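You operate a simulated robot arm through the tools that you are given. There is no shell and no other tool.

You are at the controls of a simulated robot arm. One attempt, no reset.

## Task
Gauge the bore of the tube marked JOB 5 and fit the ring of that size.
Fine: put the bore gauge back where it stood; leave the other tube and rings.

The check looks at the end state, three seconds after you hand in, the way a careful person would. Anything else that was tipped, shoved, dropped, spilled or broken makes it a failure.

## Robot
A 6-joint arm with a two-finger gripper, fixed in place. Base frame: the origin is at the foot of the arm, x ahead of it, y to its left, z up; the work surface is at about z = 860. Units: mm, degrees, N and s.
Its first joint turns from -166.0 to 166.0 degrees. Payload 3.43 kg.
Tool frame: the origin (TCP) lies between the finger pads and is the grasp point; the fingertips stand 20 mm ahead of it; z points along the fingers, y is the line along which they close. Largest opening 190 mm; the body of the gripper starts 248 mm behind the TCP.
Orientation is that of the tool frame in the base frame, as [roll, pitch, yaw] about the fixed x, y, z axes, in that order (R = Rz(yaw) Ry(pitch) Rx(roll)). With the fingers straight down and closing along the base's y, the tool's x points along the base's -x, its y along +y and its z along -z.

## Interface
- The arm moves only by the tool step_arm. Its argument "steps" is a list that holds one entry, the list of rows, each a list of 7 numbers: the finger opening in mm, from 0 to 190, then the shift along the base's x, y, z in mm, then the turn, a rotation vector about the base's x, y, z in degrees. In form: [[[fingers, x, y, z, ax, ay, az], ...]]. A call has 1 to 20 rows; each row shifts and turns the commanded pose from where the row before left it. A row lasts 0.2 s, in which the tool goes at most 50 mm and 8.6 degrees; a call with a longer step from one row to the next is refused whole, and so is a gripper value outside its range. Where a pose cannot be reached the arm comes as near as it can. A force on the tool above 50 N (or 10 N above the force at the start of the call, whichever is more), or a blocked arm, ends the call early, and 0.2 s more pass. The fingers move at their own pace (about 153 mm/s each) and stop on an object; they squeeze with about 39 N. The grip force told is the motor's: it shows also when the fingers shut on nothing. Time passes only in rows, and 0.2 s behind the last, so rows that do not move let the fingers close. It gives the time, the measured TCP pose, the force on the tool (base axes), the opening and the grip force at its end, in the units of the frame above (readings bear some noise), with the torque about the TCP (base axes, N m) and any sound that the robot's microphone picked up.
- Cameras (640 x 400 px; columns grow to the right, rows downward): "scene" is fixed at [221.4, -650.1, 1612.9]; the picture's right is [0.62, -0.78, 0.00], its down [-0.63, -0.50, -0.60] and it looks along [0.47, 0.37, -0.80] (base axes); focal length 214 px, centre (320, 200). "wrist" rides on the gripper at [70, -8, -288] in the tool frame; the picture's right is [0.12, 0.99, 0.00], its down [-0.96, 0.12, -0.25] and it looks along [-0.24, 0.03, 0.97] (tool axes); focal length 261 px, centre (320, 200). There is no depth. A picture from a camera that has moved, and an enlarged one, comes with that camera's place and axes in the base frame and with its lens.
- snapshot(camera): a new picture of that camera. The clock stands still meanwhile.
- lift_body(by): slides the trunk up (or, below 0, down) by that many mm; the arm rides with it, the base frame stays. It gives what a move gives, with no picture.
- close_up(camera, box): a new picture of the part [left, top, right, bottom] of that camera's present view, enlarged. The clock stands still meanwhile.
- close_job(): hands the job in; it is judged then, once.

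Nothing tells you positions but the pictures and the camera data. Unless the task says otherwise, let go and move clear before handing in.

The tools are called as name(argument=value, ...) on one line, values as JSON. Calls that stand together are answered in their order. step_arm: Moves the arm, as the interface text tells. Its arguments: {"type":"object","properties":{"steps":{"type":"array","items":{"type":"array","items":{"type":"array","items":{"type":"number"}}}}},"required":["steps"]} The other tools are called the same way: lift_body (by) slides the trunk up or down; snapshot (camera) takes a picture; close_up (camera, box) takes an enlarged picture of a part of a camera's view; close_job () hands the job in.

At the start:

```text
clock: 0.0
tcp_pos: [711.9, 46.8, 1311.5]
ee_rot: [-180.0, 0.0, 180.0]
contact_force: [0.8, 0.2, 0.6]
wrist_torque: [-0.03, -0.04, -0.01]
opening: 189.9
grasp_force: 0.0
trunk travel left (down, up): [-250.0, 190.0]
```

scene: 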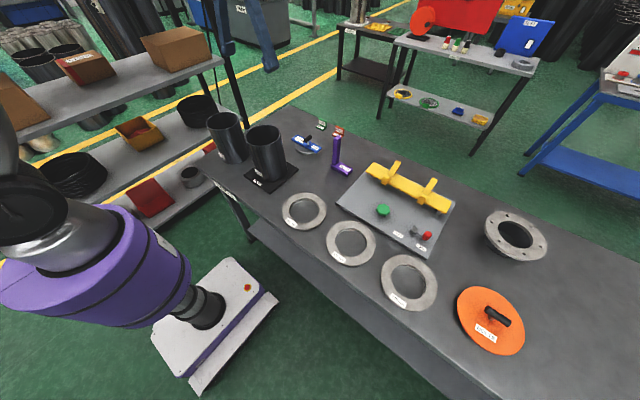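
wrist: 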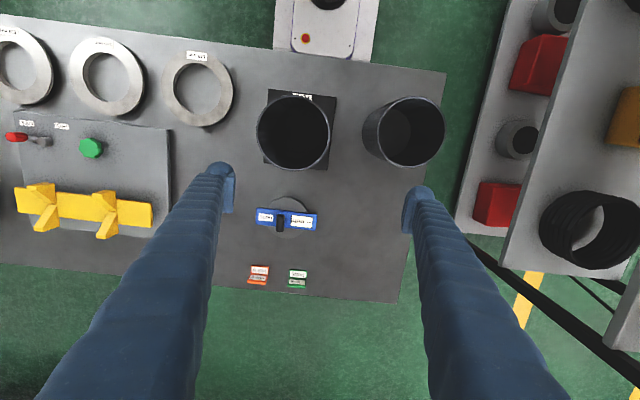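

I see a bench with two black tubes, three rings, a fixture plate, a blue item (possibly the bore gauge), a purple stand and an orange disc with a label. I'll enlarge parts of the scene to read the labels before I move.

close_up(camera="scene", box=[190, 90, 370, 202])

close_up(camera="scene", box=[270, 150, 470, 320])

close_up(camera="scene", box=[430, 200, 560, 360])

close_up(camera="wrist", box=[230, 70, 460, 310])

close_up(camera="wrist", box=[0, 20, 250, 250])

```text
3.56 times, centred on (280, 146) of scene
camera zoom: at [221.4, -650.1, 1612.9], right [0.62, -0.78, 0.0], down [-0.63, -0.5, -0.6], along [0.47, 0.37, -0.8], focal length 763 px, centre (462, 392)
```

zoom: 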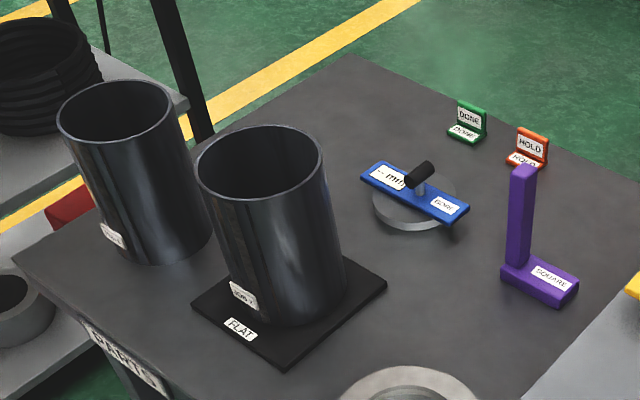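

```text
2.35 times, centred on (370, 235) of scene
camera zoom: at [221.4, -650.1, 1612.9], right [0.62, -0.78, 0.0], down [-0.63, -0.5, -0.6], along [0.47, 0.37, -0.8], focal length 505 px, centre (202, 118)
```

zoom: 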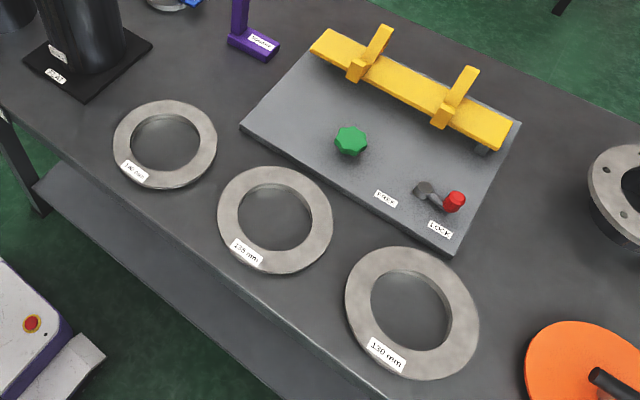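

```text
2.50 times, centred on (495, 280) of scene
camera zoom: at [221.4, -650.1, 1612.9], right [0.62, -0.78, 0.0], down [-0.63, -0.5, -0.6], along [0.47, 0.37, -0.8], focal length 536 px, centre (-118, 0)
```

zoom: 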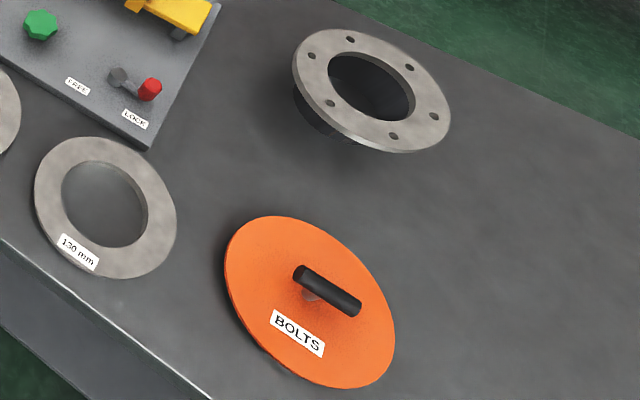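

```text
1.67 times, centred on (345, 190) of wrist
camera zoom: at [642.1, 36.5, 1598.1], right [-0.12, 0.99, 0.0], down [0.96, 0.12, 0.25], along [0.24, 0.03, -0.97], focal length 434 px, centre (278, 217)
```

zoom: 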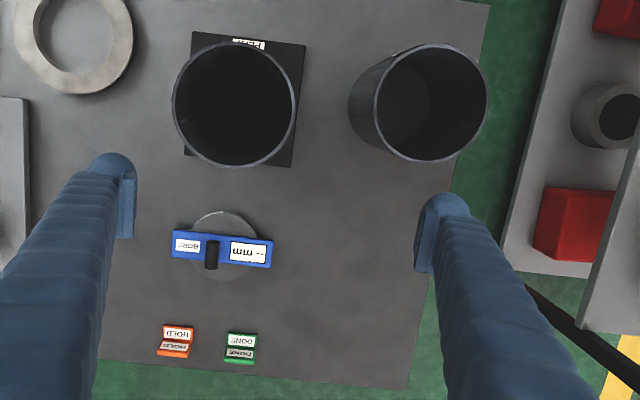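

```text
1.74 times, centred on (125, 135) of wrist
camera zoom: at [642.1, 36.5, 1598.1], right [-0.12, 0.99, 0.0], down [0.96, 0.12, 0.25], along [0.24, 0.03, -0.97], focal length 453 px, centre (659, 313)
```

zoom: 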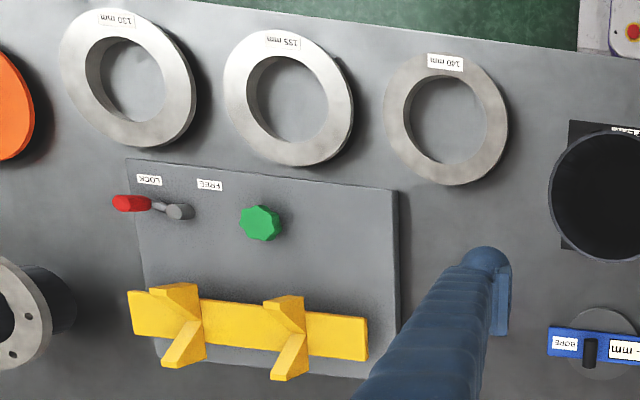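

Three rings are marked 130, 135 and 140 mm, and the bore gauge is the blue bar with the "-- mm" display. I need to know which tube is JOB 5 and what the gauge and fixture look like, so I'm zooming in tighter.

close_up(camera="scene", box=[205, 140, 285, 190])

close_up(camera="scene", box=[285, 125, 335, 157])

close_up(camera="scene", box=[205, 145, 235, 165])

close_up(camera="wrist", box=[245, 185, 335, 245])

close_up(camera="scene", box=[335, 155, 465, 260])

close_up(camera="scene", box=[275, 185, 385, 270])

close_up(camera="scene", box=[305, 110, 365, 180])

```text
8.00 times, centred on (245, 165) of scene
camera zoom: at [221.4, -650.1, 1612.9], right [0.62, -0.78, 0.0], down [-0.63, -0.5, -0.6], along [0.47, 0.37, -0.8], focal length 1716 px, centre (920, 480)
```

zoom: 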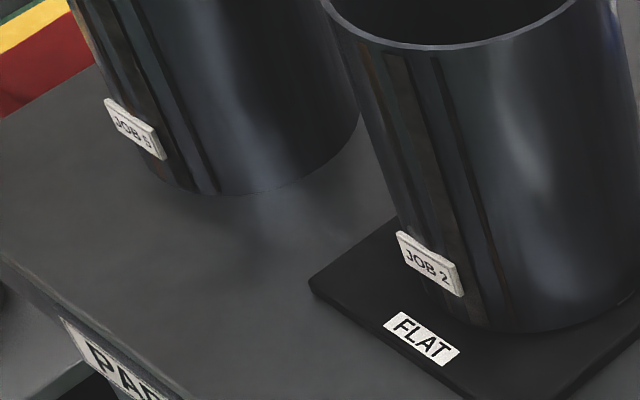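

```text
12.50 times, centred on (310, 141) of scene
camera zoom: at [221.4, -650.1, 1612.9], right [0.62, -0.78, 0.0], down [-0.63, -0.5, -0.6], along [0.47, 0.37, -0.8], focal length 2681 px, centre (445, 938)
```

zoom: 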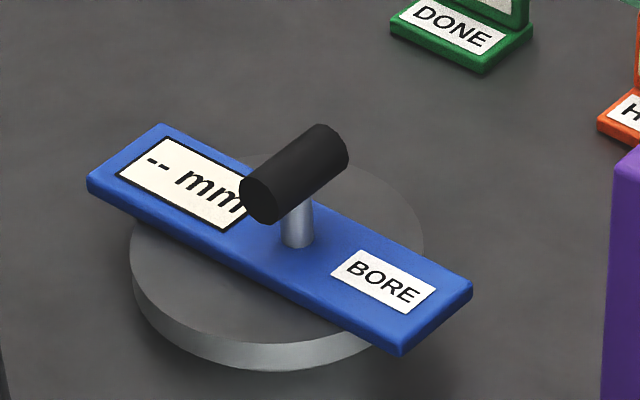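

```text
16.00 times, centred on (220, 155) of scene
camera zoom: at [221.4, -650.1, 1612.9], right [0.62, -0.78, 0.0], down [-0.63, -0.5, -0.6], along [0.47, 0.37, -0.8], focal length 3432 px, centre (1920, 920)
```

zoom: 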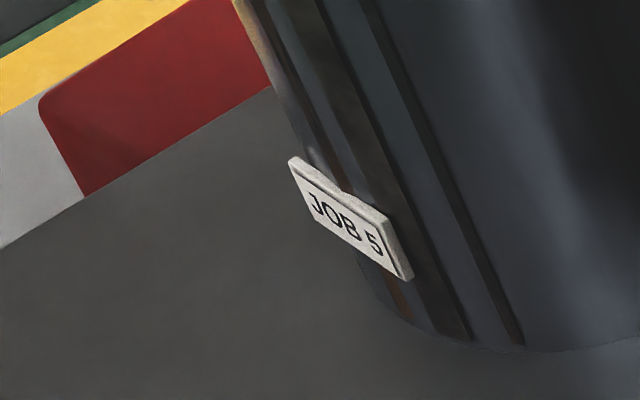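

```text
6.67 times, centred on (290, 215) of wrist
camera zoom: at [642.1, 36.5, 1598.1], right [-0.12, 0.99, 0.0], down [0.96, 0.12, 0.25], along [0.24, 0.03, -0.97], focal length 1738 px, centre (520, 100)
```

zoom: 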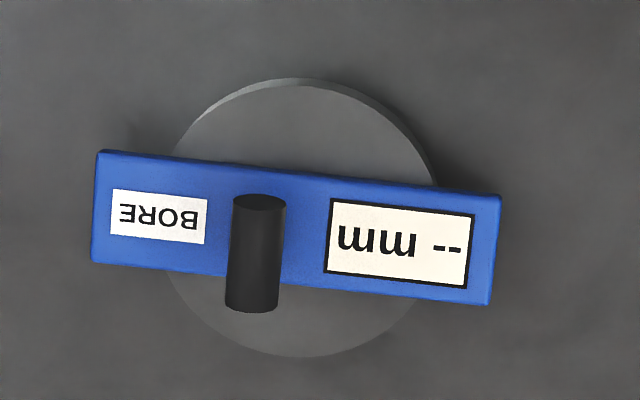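

```text
3.81 times, centred on (400, 208) of scene
camera zoom: at [221.4, -650.1, 1612.9], right [0.62, -0.78, 0.0], down [-0.63, -0.5, -0.6], along [0.47, 0.37, -0.8], focal length 817 px, centre (15, 171)
```

zoom: 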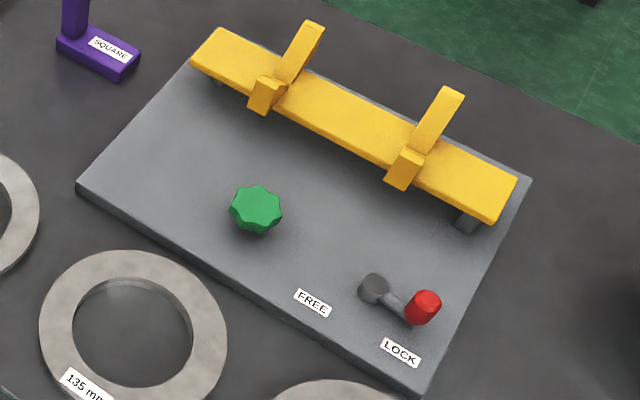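

```text
4.71 times, centred on (330, 228) of scene
camera zoom: at [221.4, -650.1, 1612.9], right [0.62, -0.78, 0.0], down [-0.63, -0.5, -0.6], along [0.47, 0.37, -0.8], focal length 1009 px, centre (273, 71)
```

zoom: 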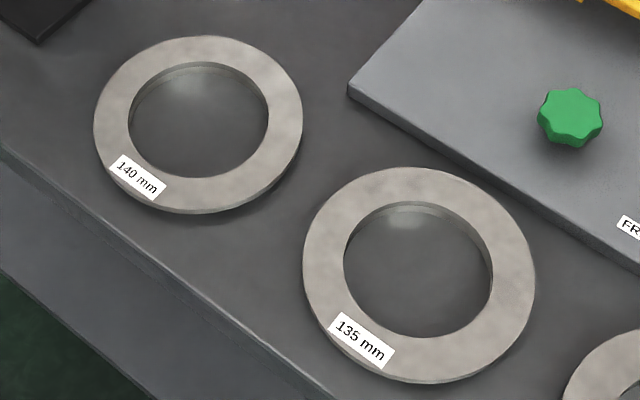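

```text
5.71 times, centred on (335, 145) of scene
camera zoom: at [221.4, -650.1, 1612.9], right [0.62, -0.78, 0.0], down [-0.63, -0.5, -0.6], along [0.47, 0.37, -0.8], focal length 1226 px, centre (234, 514)
```

zoom: 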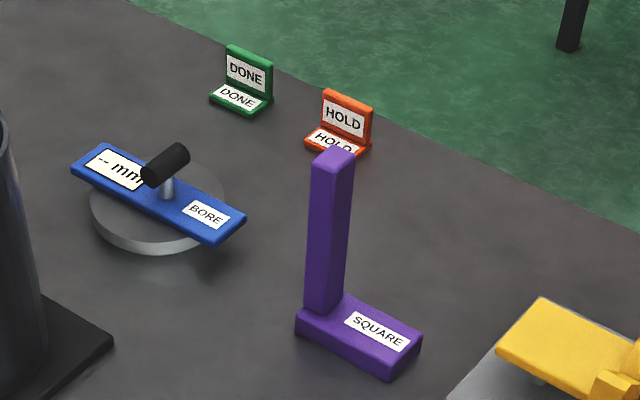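

JOB 5 is the tube standing directly on the bench, on the left at about (614, 217) with its rim near z 1062. JOB 2 is the one on the FLAT plate. The gauge sits near (885, -30) with its handle along x, so I'll move over it for a closer look.

step_arm(steps=[[[120, 28, -14, -20, 0, 0, 0], [120, 29, -15, -25, 0, 0, 0], [120, 29, -15, -25, 0, 0, 0], [120, 29, -15, -25, 0, 0, 0], [120, 29, -15, -25, 0, 0, 0], [120, 29, -15, -25, 0, 0, 0]]])

snapshot(camera="wrist")

close_up(camera="wrist", box=[220, 130, 420, 255])

```text
clock: 1.4
tcp_pos: [884.6, -42.5, 1162.5]
ee_rot: [-179.9, -0.1, -180.0]
contact_force: [0.5, -0.1, -0.9]
wrist_torque: [0.02, 0.09, 0.0]
opening: 119.8
grasp_force: 0.0
trunk travel left (down, up): [-250.0, 190.0]
```

```text
taken
camera wrist: at [815.7, -52.2, 1450.1], right [-0.12, 0.99, 0.0], down [0.96, 0.12, 0.25], along [0.24, 0.03, -0.97], focal length 261 px, centre (320, 200)
```

wrist: 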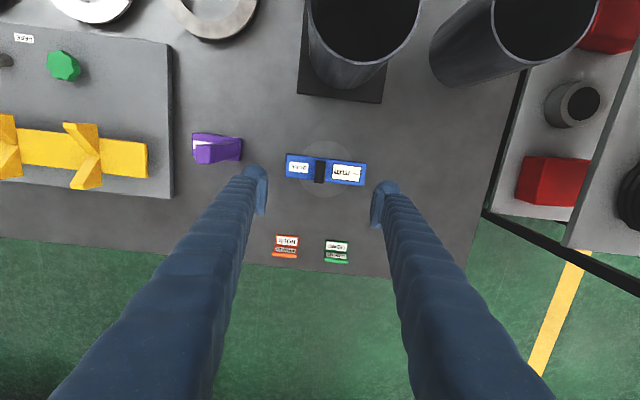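

```text
3.20 times, centred on (320, 192) of wrist
camera zoom: at [815.7, -52.2, 1450.1], right [-0.12, 0.99, 0.0], down [0.96, 0.12, 0.25], along [0.24, 0.03, -0.97], focal length 834 px, centre (320, 224)
```

zoom: 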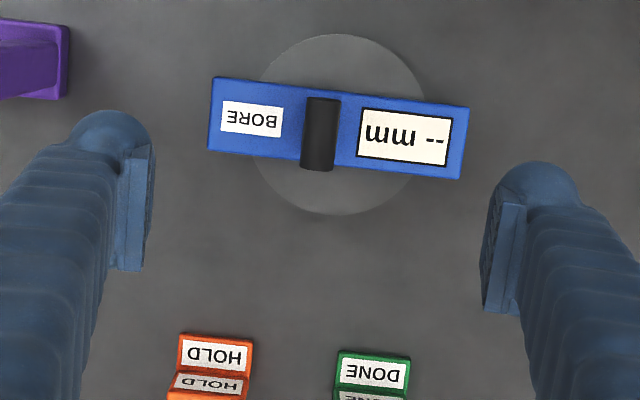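

The gauge's disc is centred near (885, -31), but its handle sits about 12 mm to the right of that, at (887, -43), with the handle axis along x. Next I'll look at the JOB 5 tube from above to fix its centre and bore.

step_arm(steps=[[[190, -30, 29, 10, 0, 0, 0], [190, -30, 29, 10, 0, 0, 0], [190, -30, 29, 10, 0, 0, 0], [190, -30, 29, 10, 0, 0, 0], [190, -30, 29, 10, 0, 0, 0], [190, -30, 29, 10, 0, 0, 0], [190, -30, 29, 0, 0, 0, 0], [190, -30, 29, 0, 0, 0, 0], [190, -30, 28, 0, 0, 0, 0]]])

snapshot(camera="wrist")

snapshot(camera="scene")

```text
clock: 3.4
tcp_pos: [612.4, 216.2, 1226.5]
ee_rot: [-180.0, -0.1, -180.0]
contact_force: [-0.1, 0.5, 0.9]
wrist_torque: [-0.08, -0.03, 0.02]
opening: 190.0
grasp_force: 0.0
trunk travel left (down, up): [-250.0, 190.0]
```

```text
taken
camera wrist: at [541.6, 207.3, 1514.1], right [-0.12, 0.99, 0.0], down [0.96, 0.12, 0.25], along [0.25, 0.03, -0.97], focal length 261 px, centre (320, 200)
```

wrist: 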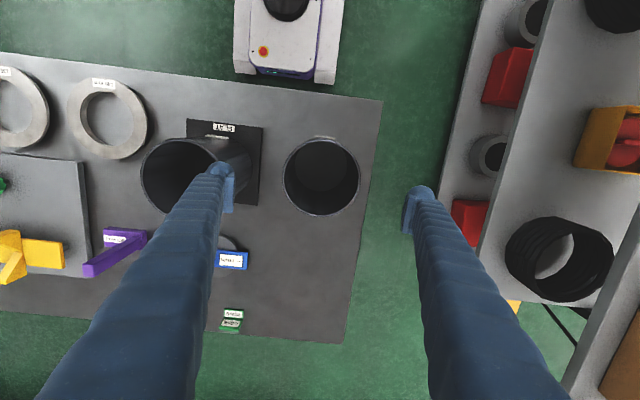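

```text
taken
```

scene: 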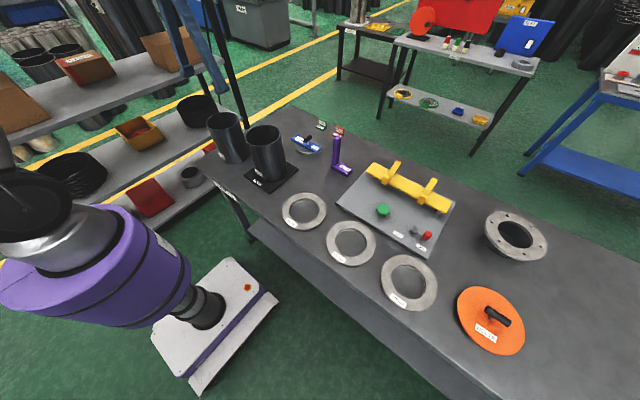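

close_up(camera="wrist", box=[270, 130, 374, 222])

close_up(camera="wrist", box=[130, 110, 280, 220])

```text
4.35 times, centred on (322, 176) of wrist
camera zoom: at [541.6, 207.3, 1514.1], right [-0.12, 0.99, 0.0], down [0.96, 0.12, 0.25], along [0.25, 0.03, -0.97], focal length 1133 px, centre (311, 304)
```

zoom: 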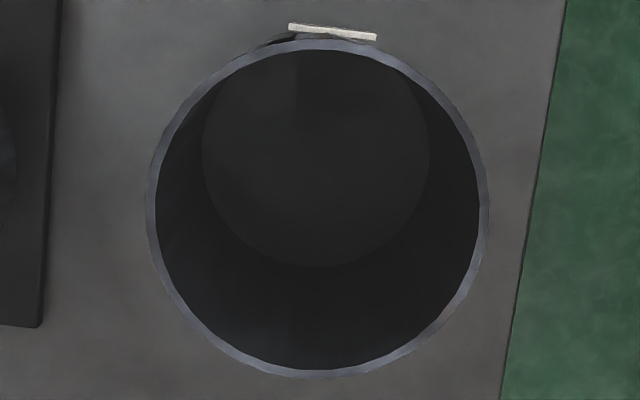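

```text
3.64 times, centred on (205, 165) of wrist
camera zoom: at [541.6, 207.3, 1514.1], right [-0.12, 0.99, 0.0], down [0.96, 0.12, 0.25], along [0.25, 0.03, -0.97], focal length 948 px, centre (738, 327)
```

zoom: 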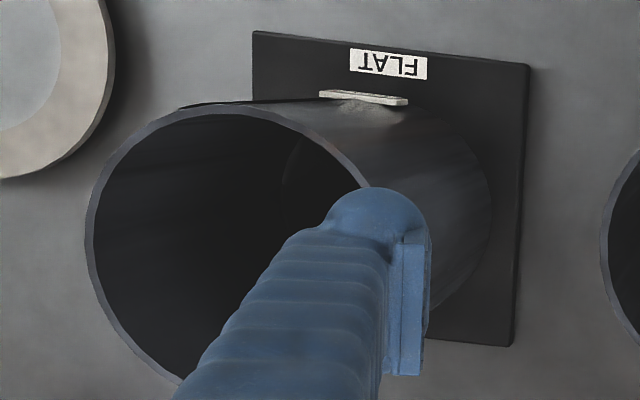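

The JOB 5 rim measures about 139 mm outside and 130 mm inside, centred near (615, 218), though the gauge still has to confirm that. I'll look closely at the ring edges to see how they fit.

close_up(camera="scene", box=[375, 250, 445, 315])

close_up(camera="scene", box=[320, 215, 385, 270])

close_up(camera="scene", box=[275, 185, 335, 235])

close_up(camera="scene", box=[475, 200, 555, 270])

```text
6.15 times, centred on (410, 282) of scene
camera zoom: at [221.4, -650.1, 1612.9], right [0.62, -0.78, 0.0], down [-0.63, -0.5, -0.6], along [0.47, 0.37, -0.8], focal length 1320 px, centre (-234, -308)
```

zoom: 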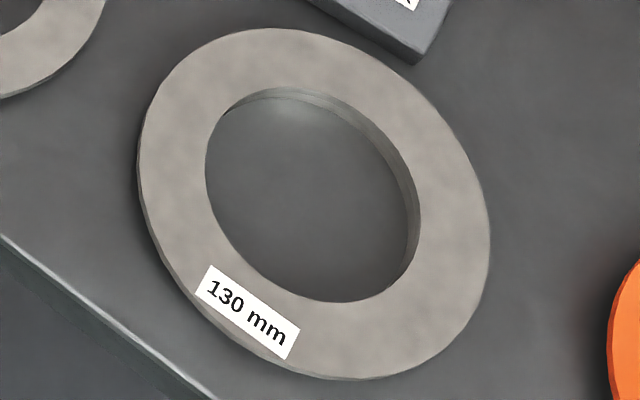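

```text
7.27 times, centred on (352, 242) of scene
camera zoom: at [221.4, -650.1, 1612.9], right [0.62, -0.78, 0.0], down [-0.63, -0.5, -0.6], along [0.47, 0.37, -0.8], focal length 1560 px, centre (84, -109)
```

zoom: 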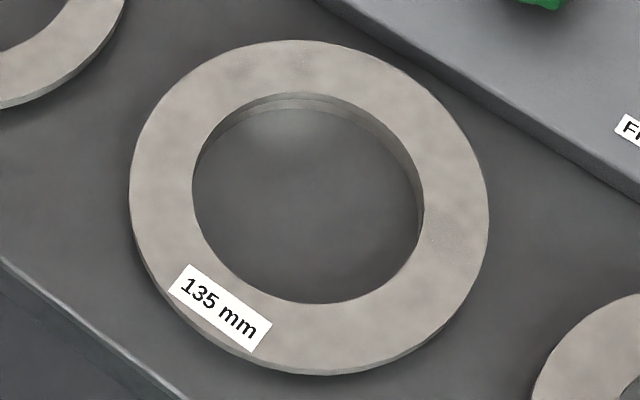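

```text
8.00 times, centred on (305, 210) of scene
camera zoom: at [221.4, -650.1, 1612.9], right [0.62, -0.78, 0.0], down [-0.63, -0.5, -0.6], along [0.47, 0.37, -0.8], focal length 1716 px, centre (440, 120)
```

zoom: 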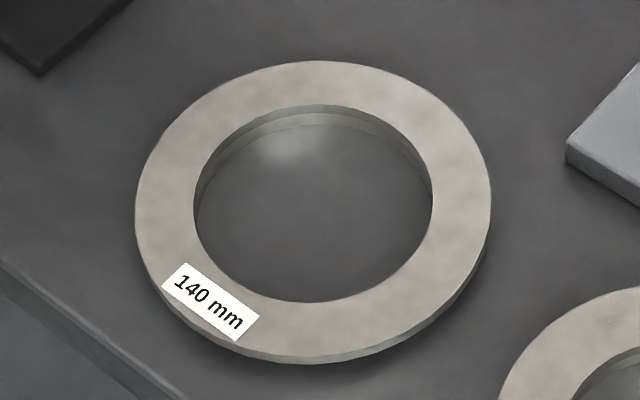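

```text
5.71 times, centred on (515, 235) of scene
camera zoom: at [221.4, -650.1, 1612.9], right [0.62, -0.78, 0.0], down [-0.63, -0.5, -0.6], along [0.47, 0.37, -0.8], focal length 1226 px, centre (-794, 0)
```

zoom: 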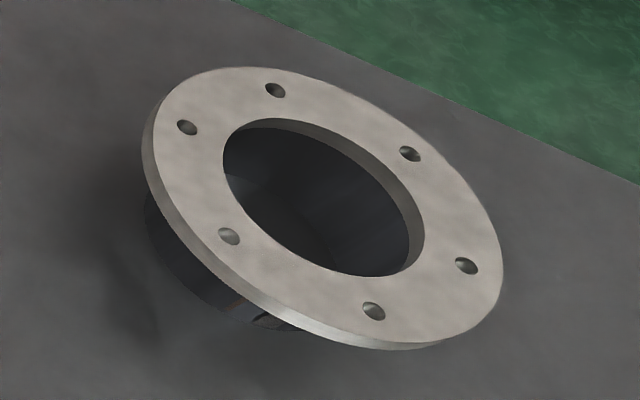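

The rings stand on a spigot with a flange about 184 mm across, at roughly x 566 and y -293 (140), -523 (135) and -752 (130). Now I'll go back over the gauge handle, about (887, -43) with its axis near z 930, and let the arm settle.

step_arm(steps=[[[80, 30, -28, -10, 0, 0, 0], [80, 30, -29, -10, 0, 0, 0], [80, 30, -29, -10, 0, 0, 0], [80, 30, -29, -10, 0, 0, 0], [80, 31, -29, -10, 0, 0, 0], [80, 31, -29, -10, 0, 0, 0], [80, 31, -29, -20, 0, 0, 0], [80, 31, -29, -30, 0, 0, 0], [80, 30, -29, -30, 0, 0, 0], [80, 0, 0, -40, 0, 0, 0], [80, 0, 0, -26, 0, 0, 0], [80, 0, 0, 0, 0, 0, 0], [80, 0, 0, 0, 0, 0, 0]]])

snapshot(camera="wrist")

close_up(camera="wrist", box=[240, 120, 400, 220])

close_up(camera="scene", box=[270, 90, 350, 160])

```text
refused: row 8 steps farther than a row can; nothing moved
```

```text
taken
camera wrist: at [541.6, 207.3, 1514.1], right [-0.12, 0.99, 0.0], down [0.96, 0.12, 0.25], along [0.25, 0.03, -0.97], focal length 261 px, centre (320, 200)
```

wrist: 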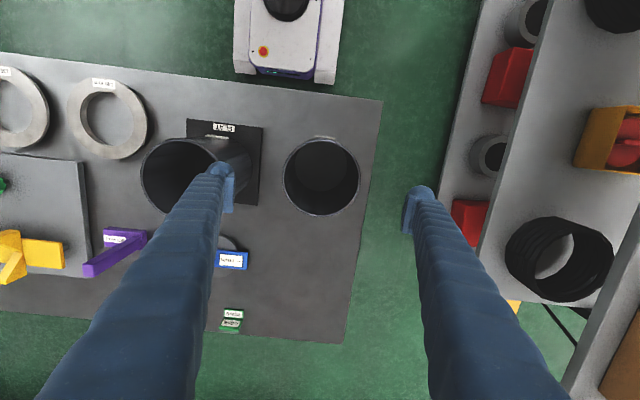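

```text
4.00 times, centred on (320, 170) of wrist
camera zoom: at [541.6, 207.3, 1514.1], right [-0.12, 0.99, 0.0], down [0.96, 0.12, 0.25], along [0.25, 0.03, -0.97], focal length 1043 px, centre (320, 320)
```

zoom: 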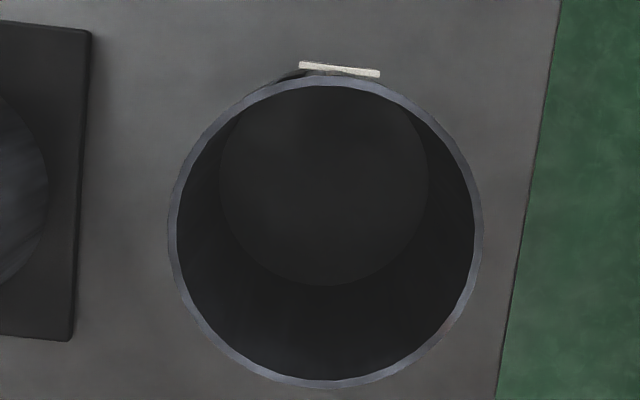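

```text
5.71 times, centred on (310, 125) of scene
camera zoom: at [221.4, -650.1, 1612.9], right [0.62, -0.78, 0.0], down [-0.63, -0.5, -0.6], along [0.47, 0.37, -0.8], focal length 1226 px, centre (377, 629)
```

zoom: 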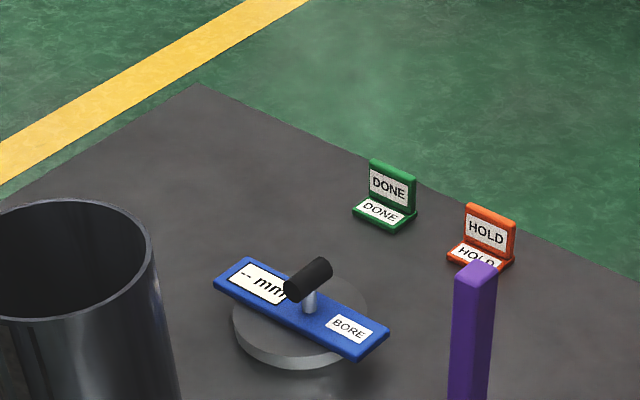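

That call was refused because one diagonal step was too long, and nothing moved. I'll use shorter steps to get above the gauge handle.

step_arm(steps=[[[80, 30, -28, -5, 0, 0, 0], [80, 30, -29, -5, 0, 0, 0], [80, 30, -29, -5, 0, 0, 0], [80, 30, -29, -5, 0, 0, 0], [80, 31, -29, -5, 0, 0, 0], [80, 31, -29, -5, 0, 0, 0], [80, 31, -29, -10, 0, 0, 0], [80, 31, -29, -10, 0, 0, 0], [80, 29, -29, -10, 0, 0, 0], [80, 0, 0, -40, 0, 0, 0], [80, 0, 0, -40, 0, 0, 0], [80, 0, 0, -40, 0, 0, 0], [80, 0, 0, -26, 0, 0, 0], [80, 0, 0, 0, 0, 0, 0], [80, 0, 0, 0, 0, 0, 0]]])

snapshot(camera="wrist")

close_up(camera="wrist", box=[240, 120, 400, 220])

close_up(camera="scene", box=[270, 90, 350, 160])

```text
clock: 6.6
tcp_pos: [886.9, -42.3, 1020.0]
ee_rot: [-180.0, 0.0, -179.9]
contact_force: [-0.4, 0.2, 0.3]
wrist_torque: [-0.01, 0.02, 0.0]
opening: 79.8
grasp_force: 0.1
trunk travel left (down, up): [-250.0, 190.0]
```

```text
taken
camera wrist: at [817.7, -51.6, 1307.1], right [-0.12, 0.99, 0.0], down [0.96, 0.12, 0.25], along [0.24, 0.03, -0.97], focal length 261 px, centre (320, 200)
```

wrist: 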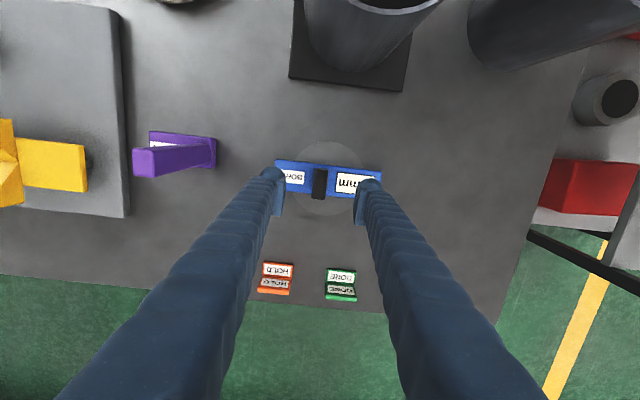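

```text
4.00 times, centred on (320, 170) of wrist
camera zoom: at [817.7, -51.6, 1307.1], right [-0.12, 0.99, 0.0], down [0.96, 0.12, 0.25], along [0.24, 0.03, -0.97], focal length 1043 px, centre (320, 320)
```

zoom: 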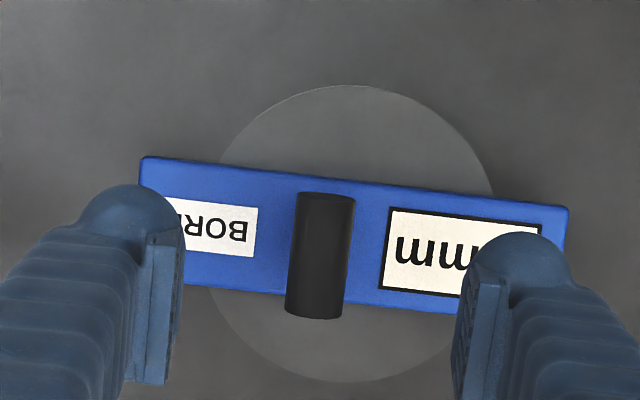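

```text
5.71 times, centred on (310, 125) of scene
camera zoom: at [221.4, -650.1, 1612.9], right [0.62, -0.78, 0.0], down [-0.63, -0.5, -0.6], along [0.47, 0.37, -0.8], focal length 1226 px, centre (377, 629)
```

zoom: 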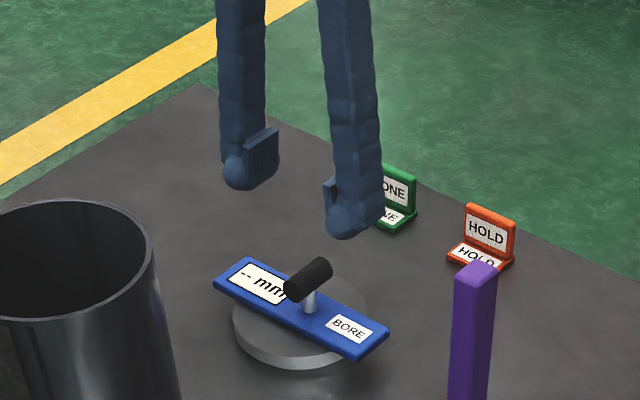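

The fingers are lined up over the handle, which matches my (887, -43) estimate. I'll lower to z of about 929 and close on it.

step_arm(steps=[[[80, 0, -0.5, -30, 0, 0, 0], [80, 0, 0, -30, 0, 0, 0], [80, 0, 0, -20, 0, 0, 0], [80, 0, 0, -11, 0, 0, 0], [80, 0, 0, 0, 0, 0, 0], [80, 0, 0, 0, 0, 0, 0]]])

close_up(camera="scene", box=[270, 110, 340, 160])

close_up(camera="wrist", box=[240, 120, 400, 220])

```text
clock: 8.0
tcp_pos: [888.1, -42.2, 928.8]
ee_rot: [180.0, -0.2, 180.0]
contact_force: [-0.1, -0.1, -0.6]
wrist_torque: [-0.02, -0.02, 0.01]
opening: 80.0
grasp_force: 0.1
trunk travel left (down, up): [-250.0, 190.0]
```

```text
8.00 times, centred on (305, 135) of scene
camera zoom: at [221.4, -650.1, 1612.9], right [0.62, -0.78, 0.0], down [-0.63, -0.5, -0.6], along [0.47, 0.37, -0.8], focal length 1716 px, centre (440, 720)
```

zoom: 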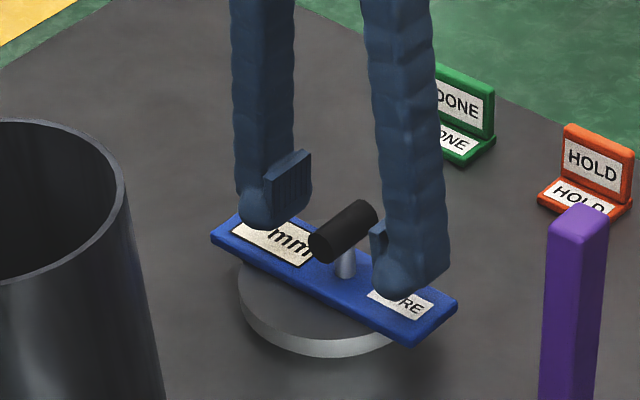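

```text
4.00 times, centred on (320, 170) of wrist
camera zoom: at [817.6, -51.6, 1217.0], right [-0.12, 0.99, 0.0], down [0.96, 0.12, 0.25], along [0.24, 0.03, -0.97], focal length 1043 px, centre (320, 320)
```

zoom: 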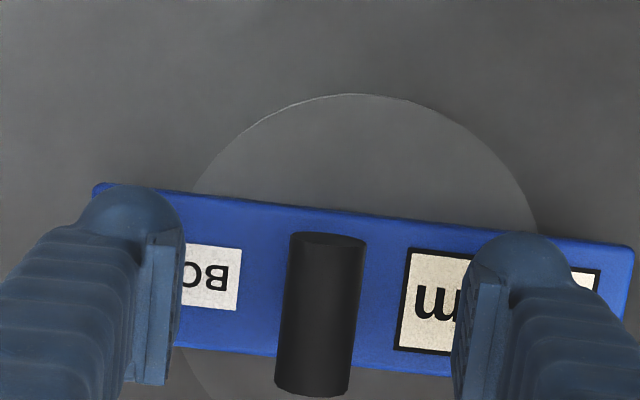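

The pads straddle the handle symmetrically and clear the bar. I'll close on it now.

step_arm(steps=[[[40, 0, 0, 0, 0, 0, 0], [10, 0, 0, 0, 0, 0, 0], [10, 0, 0, 0, 0, 0, 0], [10, 0, 0, 0, 0, 0, 0]]])

close_up(camera="wrist", box=[240, 120, 400, 220])

close_up(camera="scene", box=[270, 110, 340, 160])

```text
clock: 9.0
tcp_pos: [888.4, -43.0, 930.6]
ee_rot: [179.9, -0.1, 180.0]
contact_force: [0.3, 0.8, -1.1]
wrist_torque: [0.02, -0.03, -0.01]
opening: 20.2
grasp_force: 38.8
trunk travel left (down, up): [-250.0, 190.0]
```

```text
4.00 times, centred on (320, 170) of wrist
camera zoom: at [817.7, -51.6, 1217.1], right [-0.12, 0.99, 0.0], down [0.96, 0.12, 0.25], along [0.24, 0.03, -0.97], focal length 1043 px, centre (320, 320)
```

zoom: 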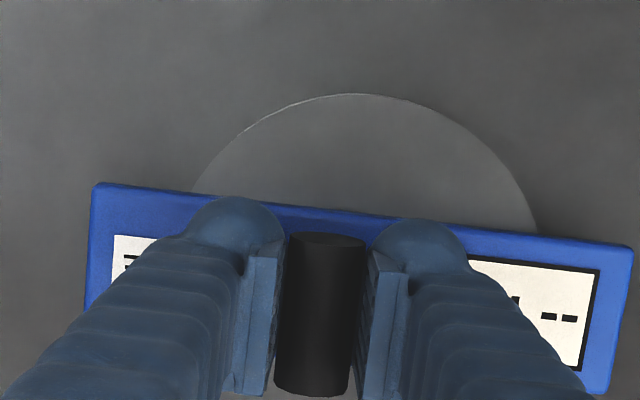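

```text
8.00 times, centred on (305, 135) of scene
camera zoom: at [221.4, -650.1, 1612.9], right [0.62, -0.78, 0.0], down [-0.63, -0.5, -0.6], along [0.47, 0.37, -0.8], focal length 1716 px, centre (440, 720)
```

zoom: 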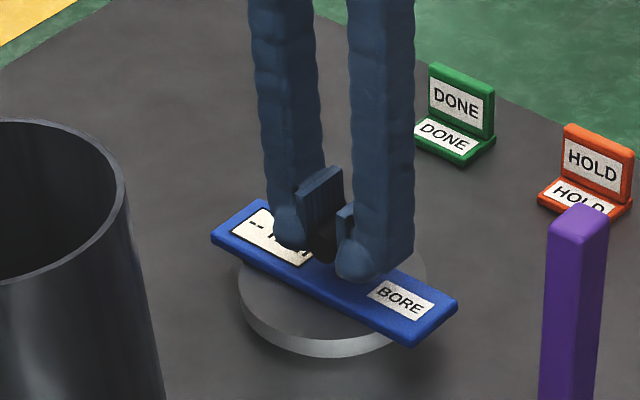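

I have a firm grip (opening 20.2 mm, 38.8 N) and the gauge hasn't shifted. I'll lift it a little first to check how it hangs.

step_arm(steps=[[[10, 0, 0, 5, 0, 0, 0], [10, 0, 0, 15, 0, 0, 0], [10, 0, 0, 20, 0, 0, 0], [10, 0, 0, 0, 0, 0, 0]]])

close_up(camera="wrist", box=[240, 120, 400, 220])

close_up(camera="scene", box=[270, 100, 340, 150])

```text
clock: 10.0
tcp_pos: [888.2, -42.6, 968.8]
ee_rot: [179.9, -0.1, -179.9]
contact_force: [-0.3, 0.4, -4.8]
wrist_torque: [-0.07, 0.0, -0.03]
opening: 20.1
grasp_force: 39.0
trunk travel left (down, up): [-250.0, 190.0]
```

```text
4.00 times, centred on (320, 170) of wrist
camera zoom: at [818.6, -52.3, 1255.5], right [-0.12, 0.99, 0.0], down [0.96, 0.12, 0.25], along [0.24, 0.03, -0.97], focal length 1043 px, centre (320, 320)
```

zoom: 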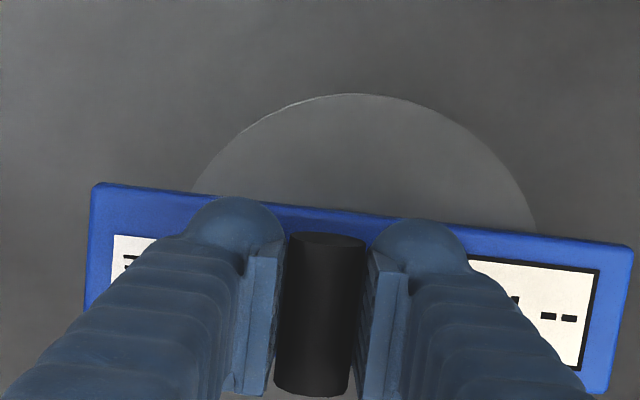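

```text
8.00 times, centred on (305, 125) of scene
camera zoom: at [221.4, -650.1, 1612.9], right [0.62, -0.78, 0.0], down [-0.63, -0.5, -0.6], along [0.47, 0.37, -0.8], focal length 1716 px, centre (440, 800)
```

zoom: 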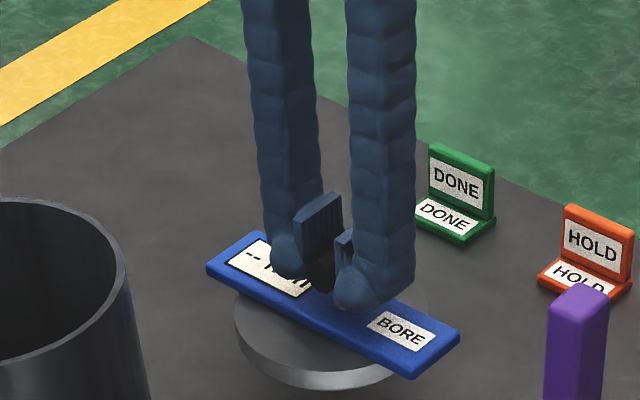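

The gauge hangs level at about 5 N, and its disc centre is about 12.6 mm to +y of the TCP with a radius near 60. I'll zoom in on the JOB 5 rim from the scene camera to firm up its centre before carrying the gauge over.

close_up(camera="scene", box=[200, 105, 264, 145])

close_up(camera="scene", box=[200, 130, 264, 170])

```text
10.00 times, centred on (232, 125) of scene
camera zoom: at [221.4, -650.1, 1612.9], right [0.62, -0.78, 0.0], down [-0.63, -0.5, -0.6], along [0.47, 0.37, -0.8], focal length 2145 px, centre (1200, 950)
```

zoom: 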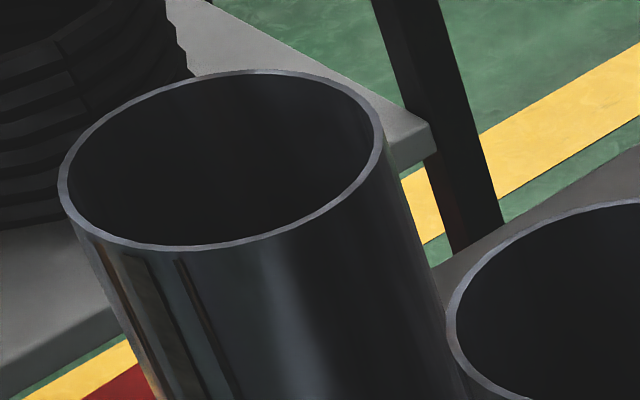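

```text
10.00 times, centred on (232, 150) of scene
camera zoom: at [221.4, -650.1, 1612.9], right [0.62, -0.78, 0.0], down [-0.63, -0.5, -0.6], along [0.47, 0.37, -0.8], focal length 2145 px, centre (1200, 700)
```

zoom: 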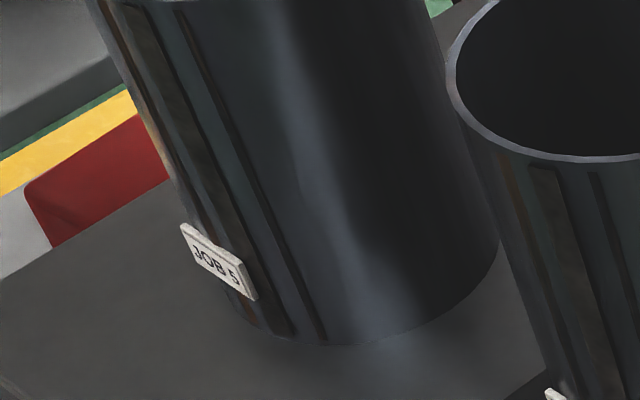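

Checking rim points in both views puts the JOB 5 tube centre at about (619, 219.5) with its rim near z 1063. I'll raise the gauge and carry it over so its disc is above that centre, with the TCP at about (619, 207).

step_arm(steps=[[[10, 0, 0, 39, 0, 0, 0], [10, 0, 0, 39, 0, 0, 0], [10, 0, 0, 39, 0, 0, 0], [10, 0, 0, 39, 0, 0, 0], [10, 0, 0, 39, 0, 0, 0], [10, -29, 27, 0, 0, 0, 0], [10, -30, 28, 0, 0, 0, 0], [10, -30, 28, 0, 0, 0, 0], [10, -30, 28, 0, 0, 0, 0], [10, -30, 28, 0, 0, 0, 0], [10, -30, 28, 0, 0, 0, 0], [10, -30, 28, 0, 0, 0, 0], [10, -30, 28, 0, 0, 0, 0], [10, -30, 27, 0, 0, 0, 0], [10, 0, 0, 0, 0, 0, 0], [10, 0, 0, 0, 0, 0, 0]]])

snapshot(camera="wrist")

close_up(camera="wrist", box=[220, 90, 420, 240])

close_up(camera="scene", box=[190, 70, 290, 170])

```text
clock: 13.4
tcp_pos: [618.9, 204.8, 1165.2]
ee_rot: [179.9, -0.1, 180.0]
contact_force: [0.3, 1.3, -4.6]
wrist_torque: [0.04, -0.02, 0.01]
opening: 20.2
grasp_force: 39.6
trunk travel left (down, up): [-250.0, 190.0]
```

```text
taken
camera wrist: at [547.6, 195.1, 1451.8], right [-0.12, 0.99, 0.0], down [0.96, 0.11, 0.25], along [0.25, 0.03, -0.97], focal length 261 px, centre (320, 200)
```

wrist: 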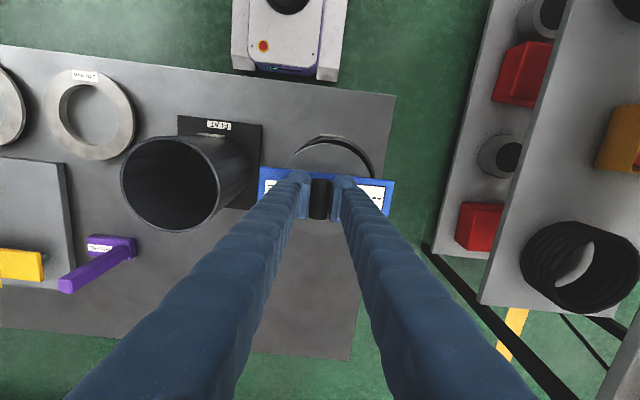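

```text
2.67 times, centred on (320, 165) of wrist
camera zoom: at [547.6, 195.1, 1451.8], right [-0.12, 0.99, 0.0], down [0.96, 0.11, 0.25], along [0.25, 0.03, -0.97], focal length 695 px, centre (320, 293)
```

zoom: 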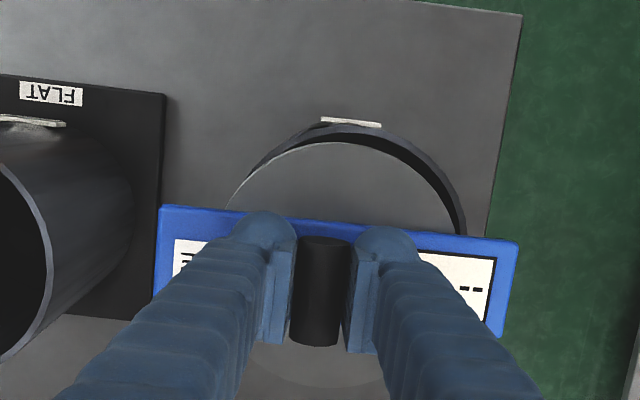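

```text
4.00 times, centred on (240, 120) of scene
camera zoom: at [221.4, -650.1, 1612.9], right [0.62, -0.78, 0.0], down [-0.63, -0.5, -0.6], along [0.47, 0.37, -0.8], focal length 858 px, centre (640, 520)
```

zoom: 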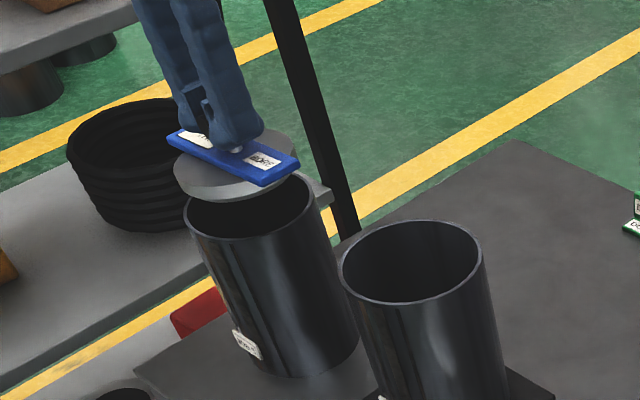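

The disc is above the tube, but the TCP reads y 204.8 against a commanded 207.3. I'll wait a moment, re-read the pose and zoom in to check disc against rim.

step_arm(steps=[[[10, 0, 0, 0, 0, 0, 0], [10, 0, 0, 0, 0, 0, 0], [10, 0, 0, 0, 0, 0, 0]]])

close_up(camera="wrist", box=[270, 120, 390, 195])

```text
clock: 14.2
tcp_pos: [619.1, 205.2, 1164.3]
ee_rot: [-180.0, 0.0, 180.0]
contact_force: [0.4, 0.1, -3.9]
wrist_torque: [-0.04, 0.02, 0.01]
opening: 19.8
grasp_force: 39.3
trunk travel left (down, up): [-250.0, 190.0]
```

```text
5.33 times, centred on (330, 158) of wrist
camera zoom: at [548.1, 195.7, 1451.5], right [-0.12, 0.99, 0.0], down [0.96, 0.12, 0.25], along [0.24, 0.03, -0.97], focal length 1390 px, centre (267, 427)
```

zoom: 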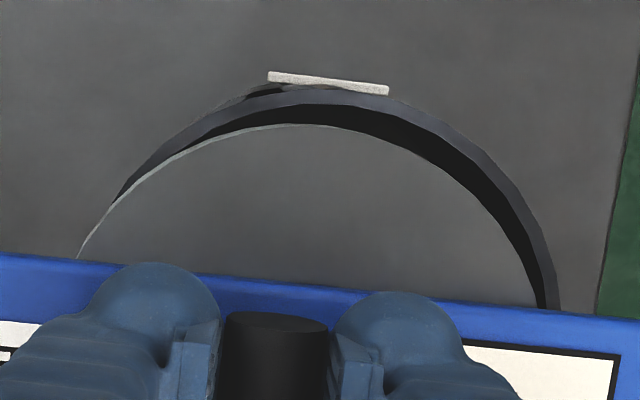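

The gauge has rolled slightly in the grip, so its +y side hangs a little low, about 5 degrees. I'll zoom in to measure that tilt before inserting it.

close_up(camera="scene", box=[224, 90, 272, 126])

close_up(camera="wrist", box=[250, 150, 410, 230])

```text
11.11 times, centred on (248, 108) of scene
camera zoom: at [221.4, -650.1, 1612.9], right [0.62, -0.78, 0.0], down [-0.63, -0.5, -0.6], along [0.47, 0.37, -0.8], focal length 2383 px, centre (1120, 1222)
```

zoom: 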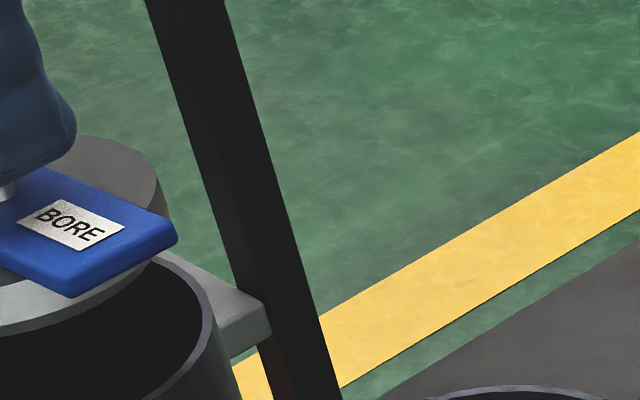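

```text
4.00 times, centred on (330, 190) of wrist
camera zoom: at [548.1, 195.7, 1451.5], right [-0.12, 0.99, 0.0], down [0.96, 0.12, 0.25], along [0.24, 0.03, -0.97], focal length 1043 px, centre (280, 240)
```

zoom: 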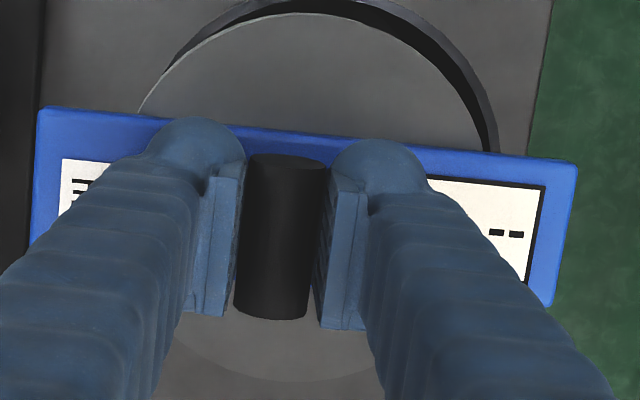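

The tilt is about 4.5 degrees and isn't growing. I'll roll the tool by the same angle about x to level the gauge, nudge toward the tube centre and look again.

step_arm(steps=[[[10, 0.2, 0.6, 0, 2.2, 0, 0], [10, 0.3, 0.7, 0, 2.3, 0, 0], [10, 0, 0, 0, 0, 0, 0], [10, 0, 0, 0, 0, 0, 0]]])

close_up(camera="wrist", box=[250, 120, 410, 220])

close_up(camera="scene", box=[200, 85, 264, 135])

```text
clock: 15.2
tcp_pos: [618.4, 206.7, 1163.9]
ee_rot: [175.6, -0.1, -180.0]
contact_force: [1.0, 0.0, -4.0]
wrist_torque: [-0.08, 0.0, 0.0]
opening: 19.8
grasp_force: 38.8
trunk travel left (down, up): [-250.0, 190.0]
```

```text
4.00 times, centred on (330, 170) of wrist
camera zoom: at [549.0, 174.9, 1449.8], right [-0.12, 0.99, 0.08], down [0.96, 0.1, 0.25], along [0.24, 0.11, -0.96], focal length 1043 px, centre (280, 320)
```

zoom: 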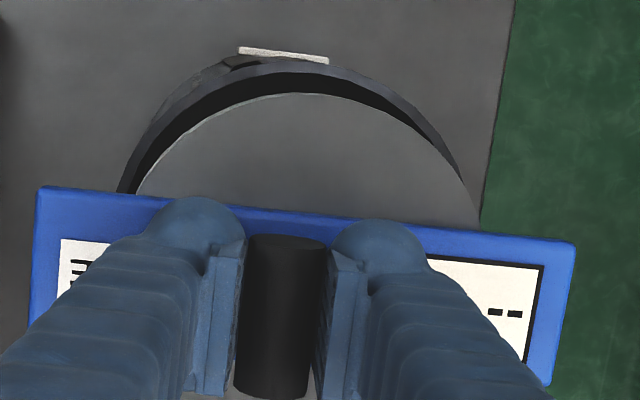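

```text
8.00 times, centred on (232, 110) of scene
camera zoom: at [221.4, -650.1, 1612.9], right [0.62, -0.78, 0.0], down [-0.63, -0.5, -0.6], along [0.47, 0.37, -0.8], focal length 1716 px, centre (1024, 920)
```

zoom: 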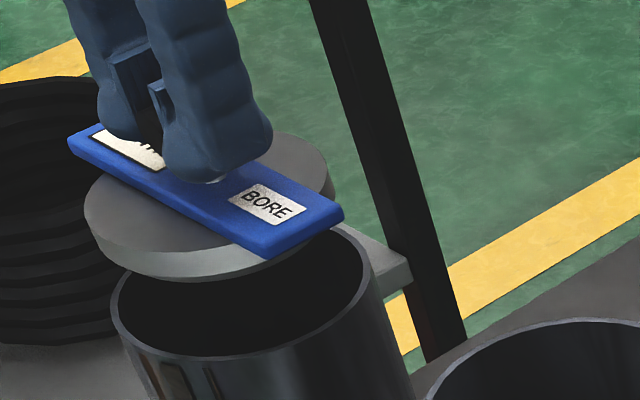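

The gauge is level now, with the disc at (619.4, 216.5) against the tube at about (618.5, 218.3). I'll shift 1.5 mm in y and start lowering slowly into the bore.

step_arm(steps=[[[10, -0.4, 1.5, -10, 0, 0, 0], [10, 0, 0, -12, 0, 0, 0], [10, 0, 0, -10, 0, 0, 0], [10, 0, 0, -6, 0, 0, 0], [10, 0, 0, 0, 0, 0, 0]]])

close_up(camera="wrist", box=[250, 120, 410, 220])

close_up(camera="scene", box=[200, 85, 264, 135])

```text
clock: 16.4
tcp_pos: [619.0, 207.9, 1126.1]
ee_rot: [175.4, 0.0, 180.0]
contact_force: [-0.8, 0.9, -5.3]
wrist_torque: [-0.08, 0.0, 0.02]
opening: 19.9
grasp_force: 38.8
trunk travel left (down, up): [-250.0, 190.0]
```

```text
4.00 times, centred on (330, 170) of wrist
camera zoom: at [548.8, 176.1, 1411.8], right [-0.12, 0.99, 0.08], down [0.96, 0.1, 0.26], along [0.25, 0.11, -0.96], focal length 1043 px, centre (280, 320)
```

zoom: 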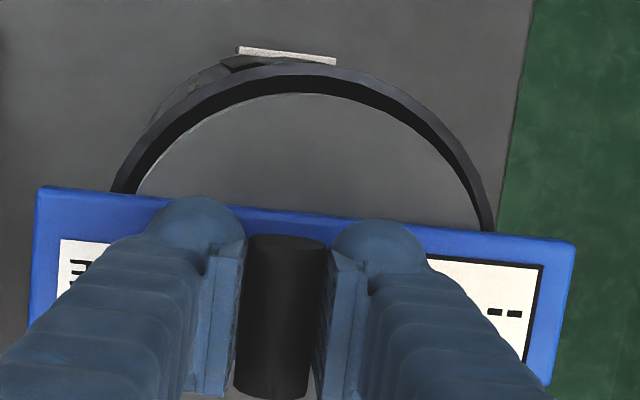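

```text
8.00 times, centred on (232, 110) of scene
camera zoom: at [221.4, -650.1, 1612.9], right [0.62, -0.78, 0.0], down [-0.63, -0.5, -0.6], along [0.47, 0.37, -0.8], focal length 1716 px, centre (1024, 920)
```

zoom: 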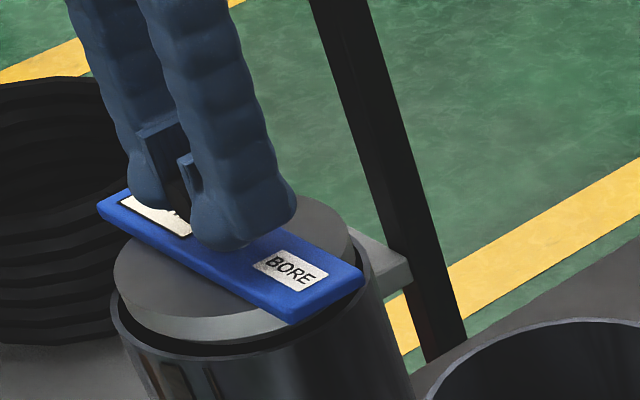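

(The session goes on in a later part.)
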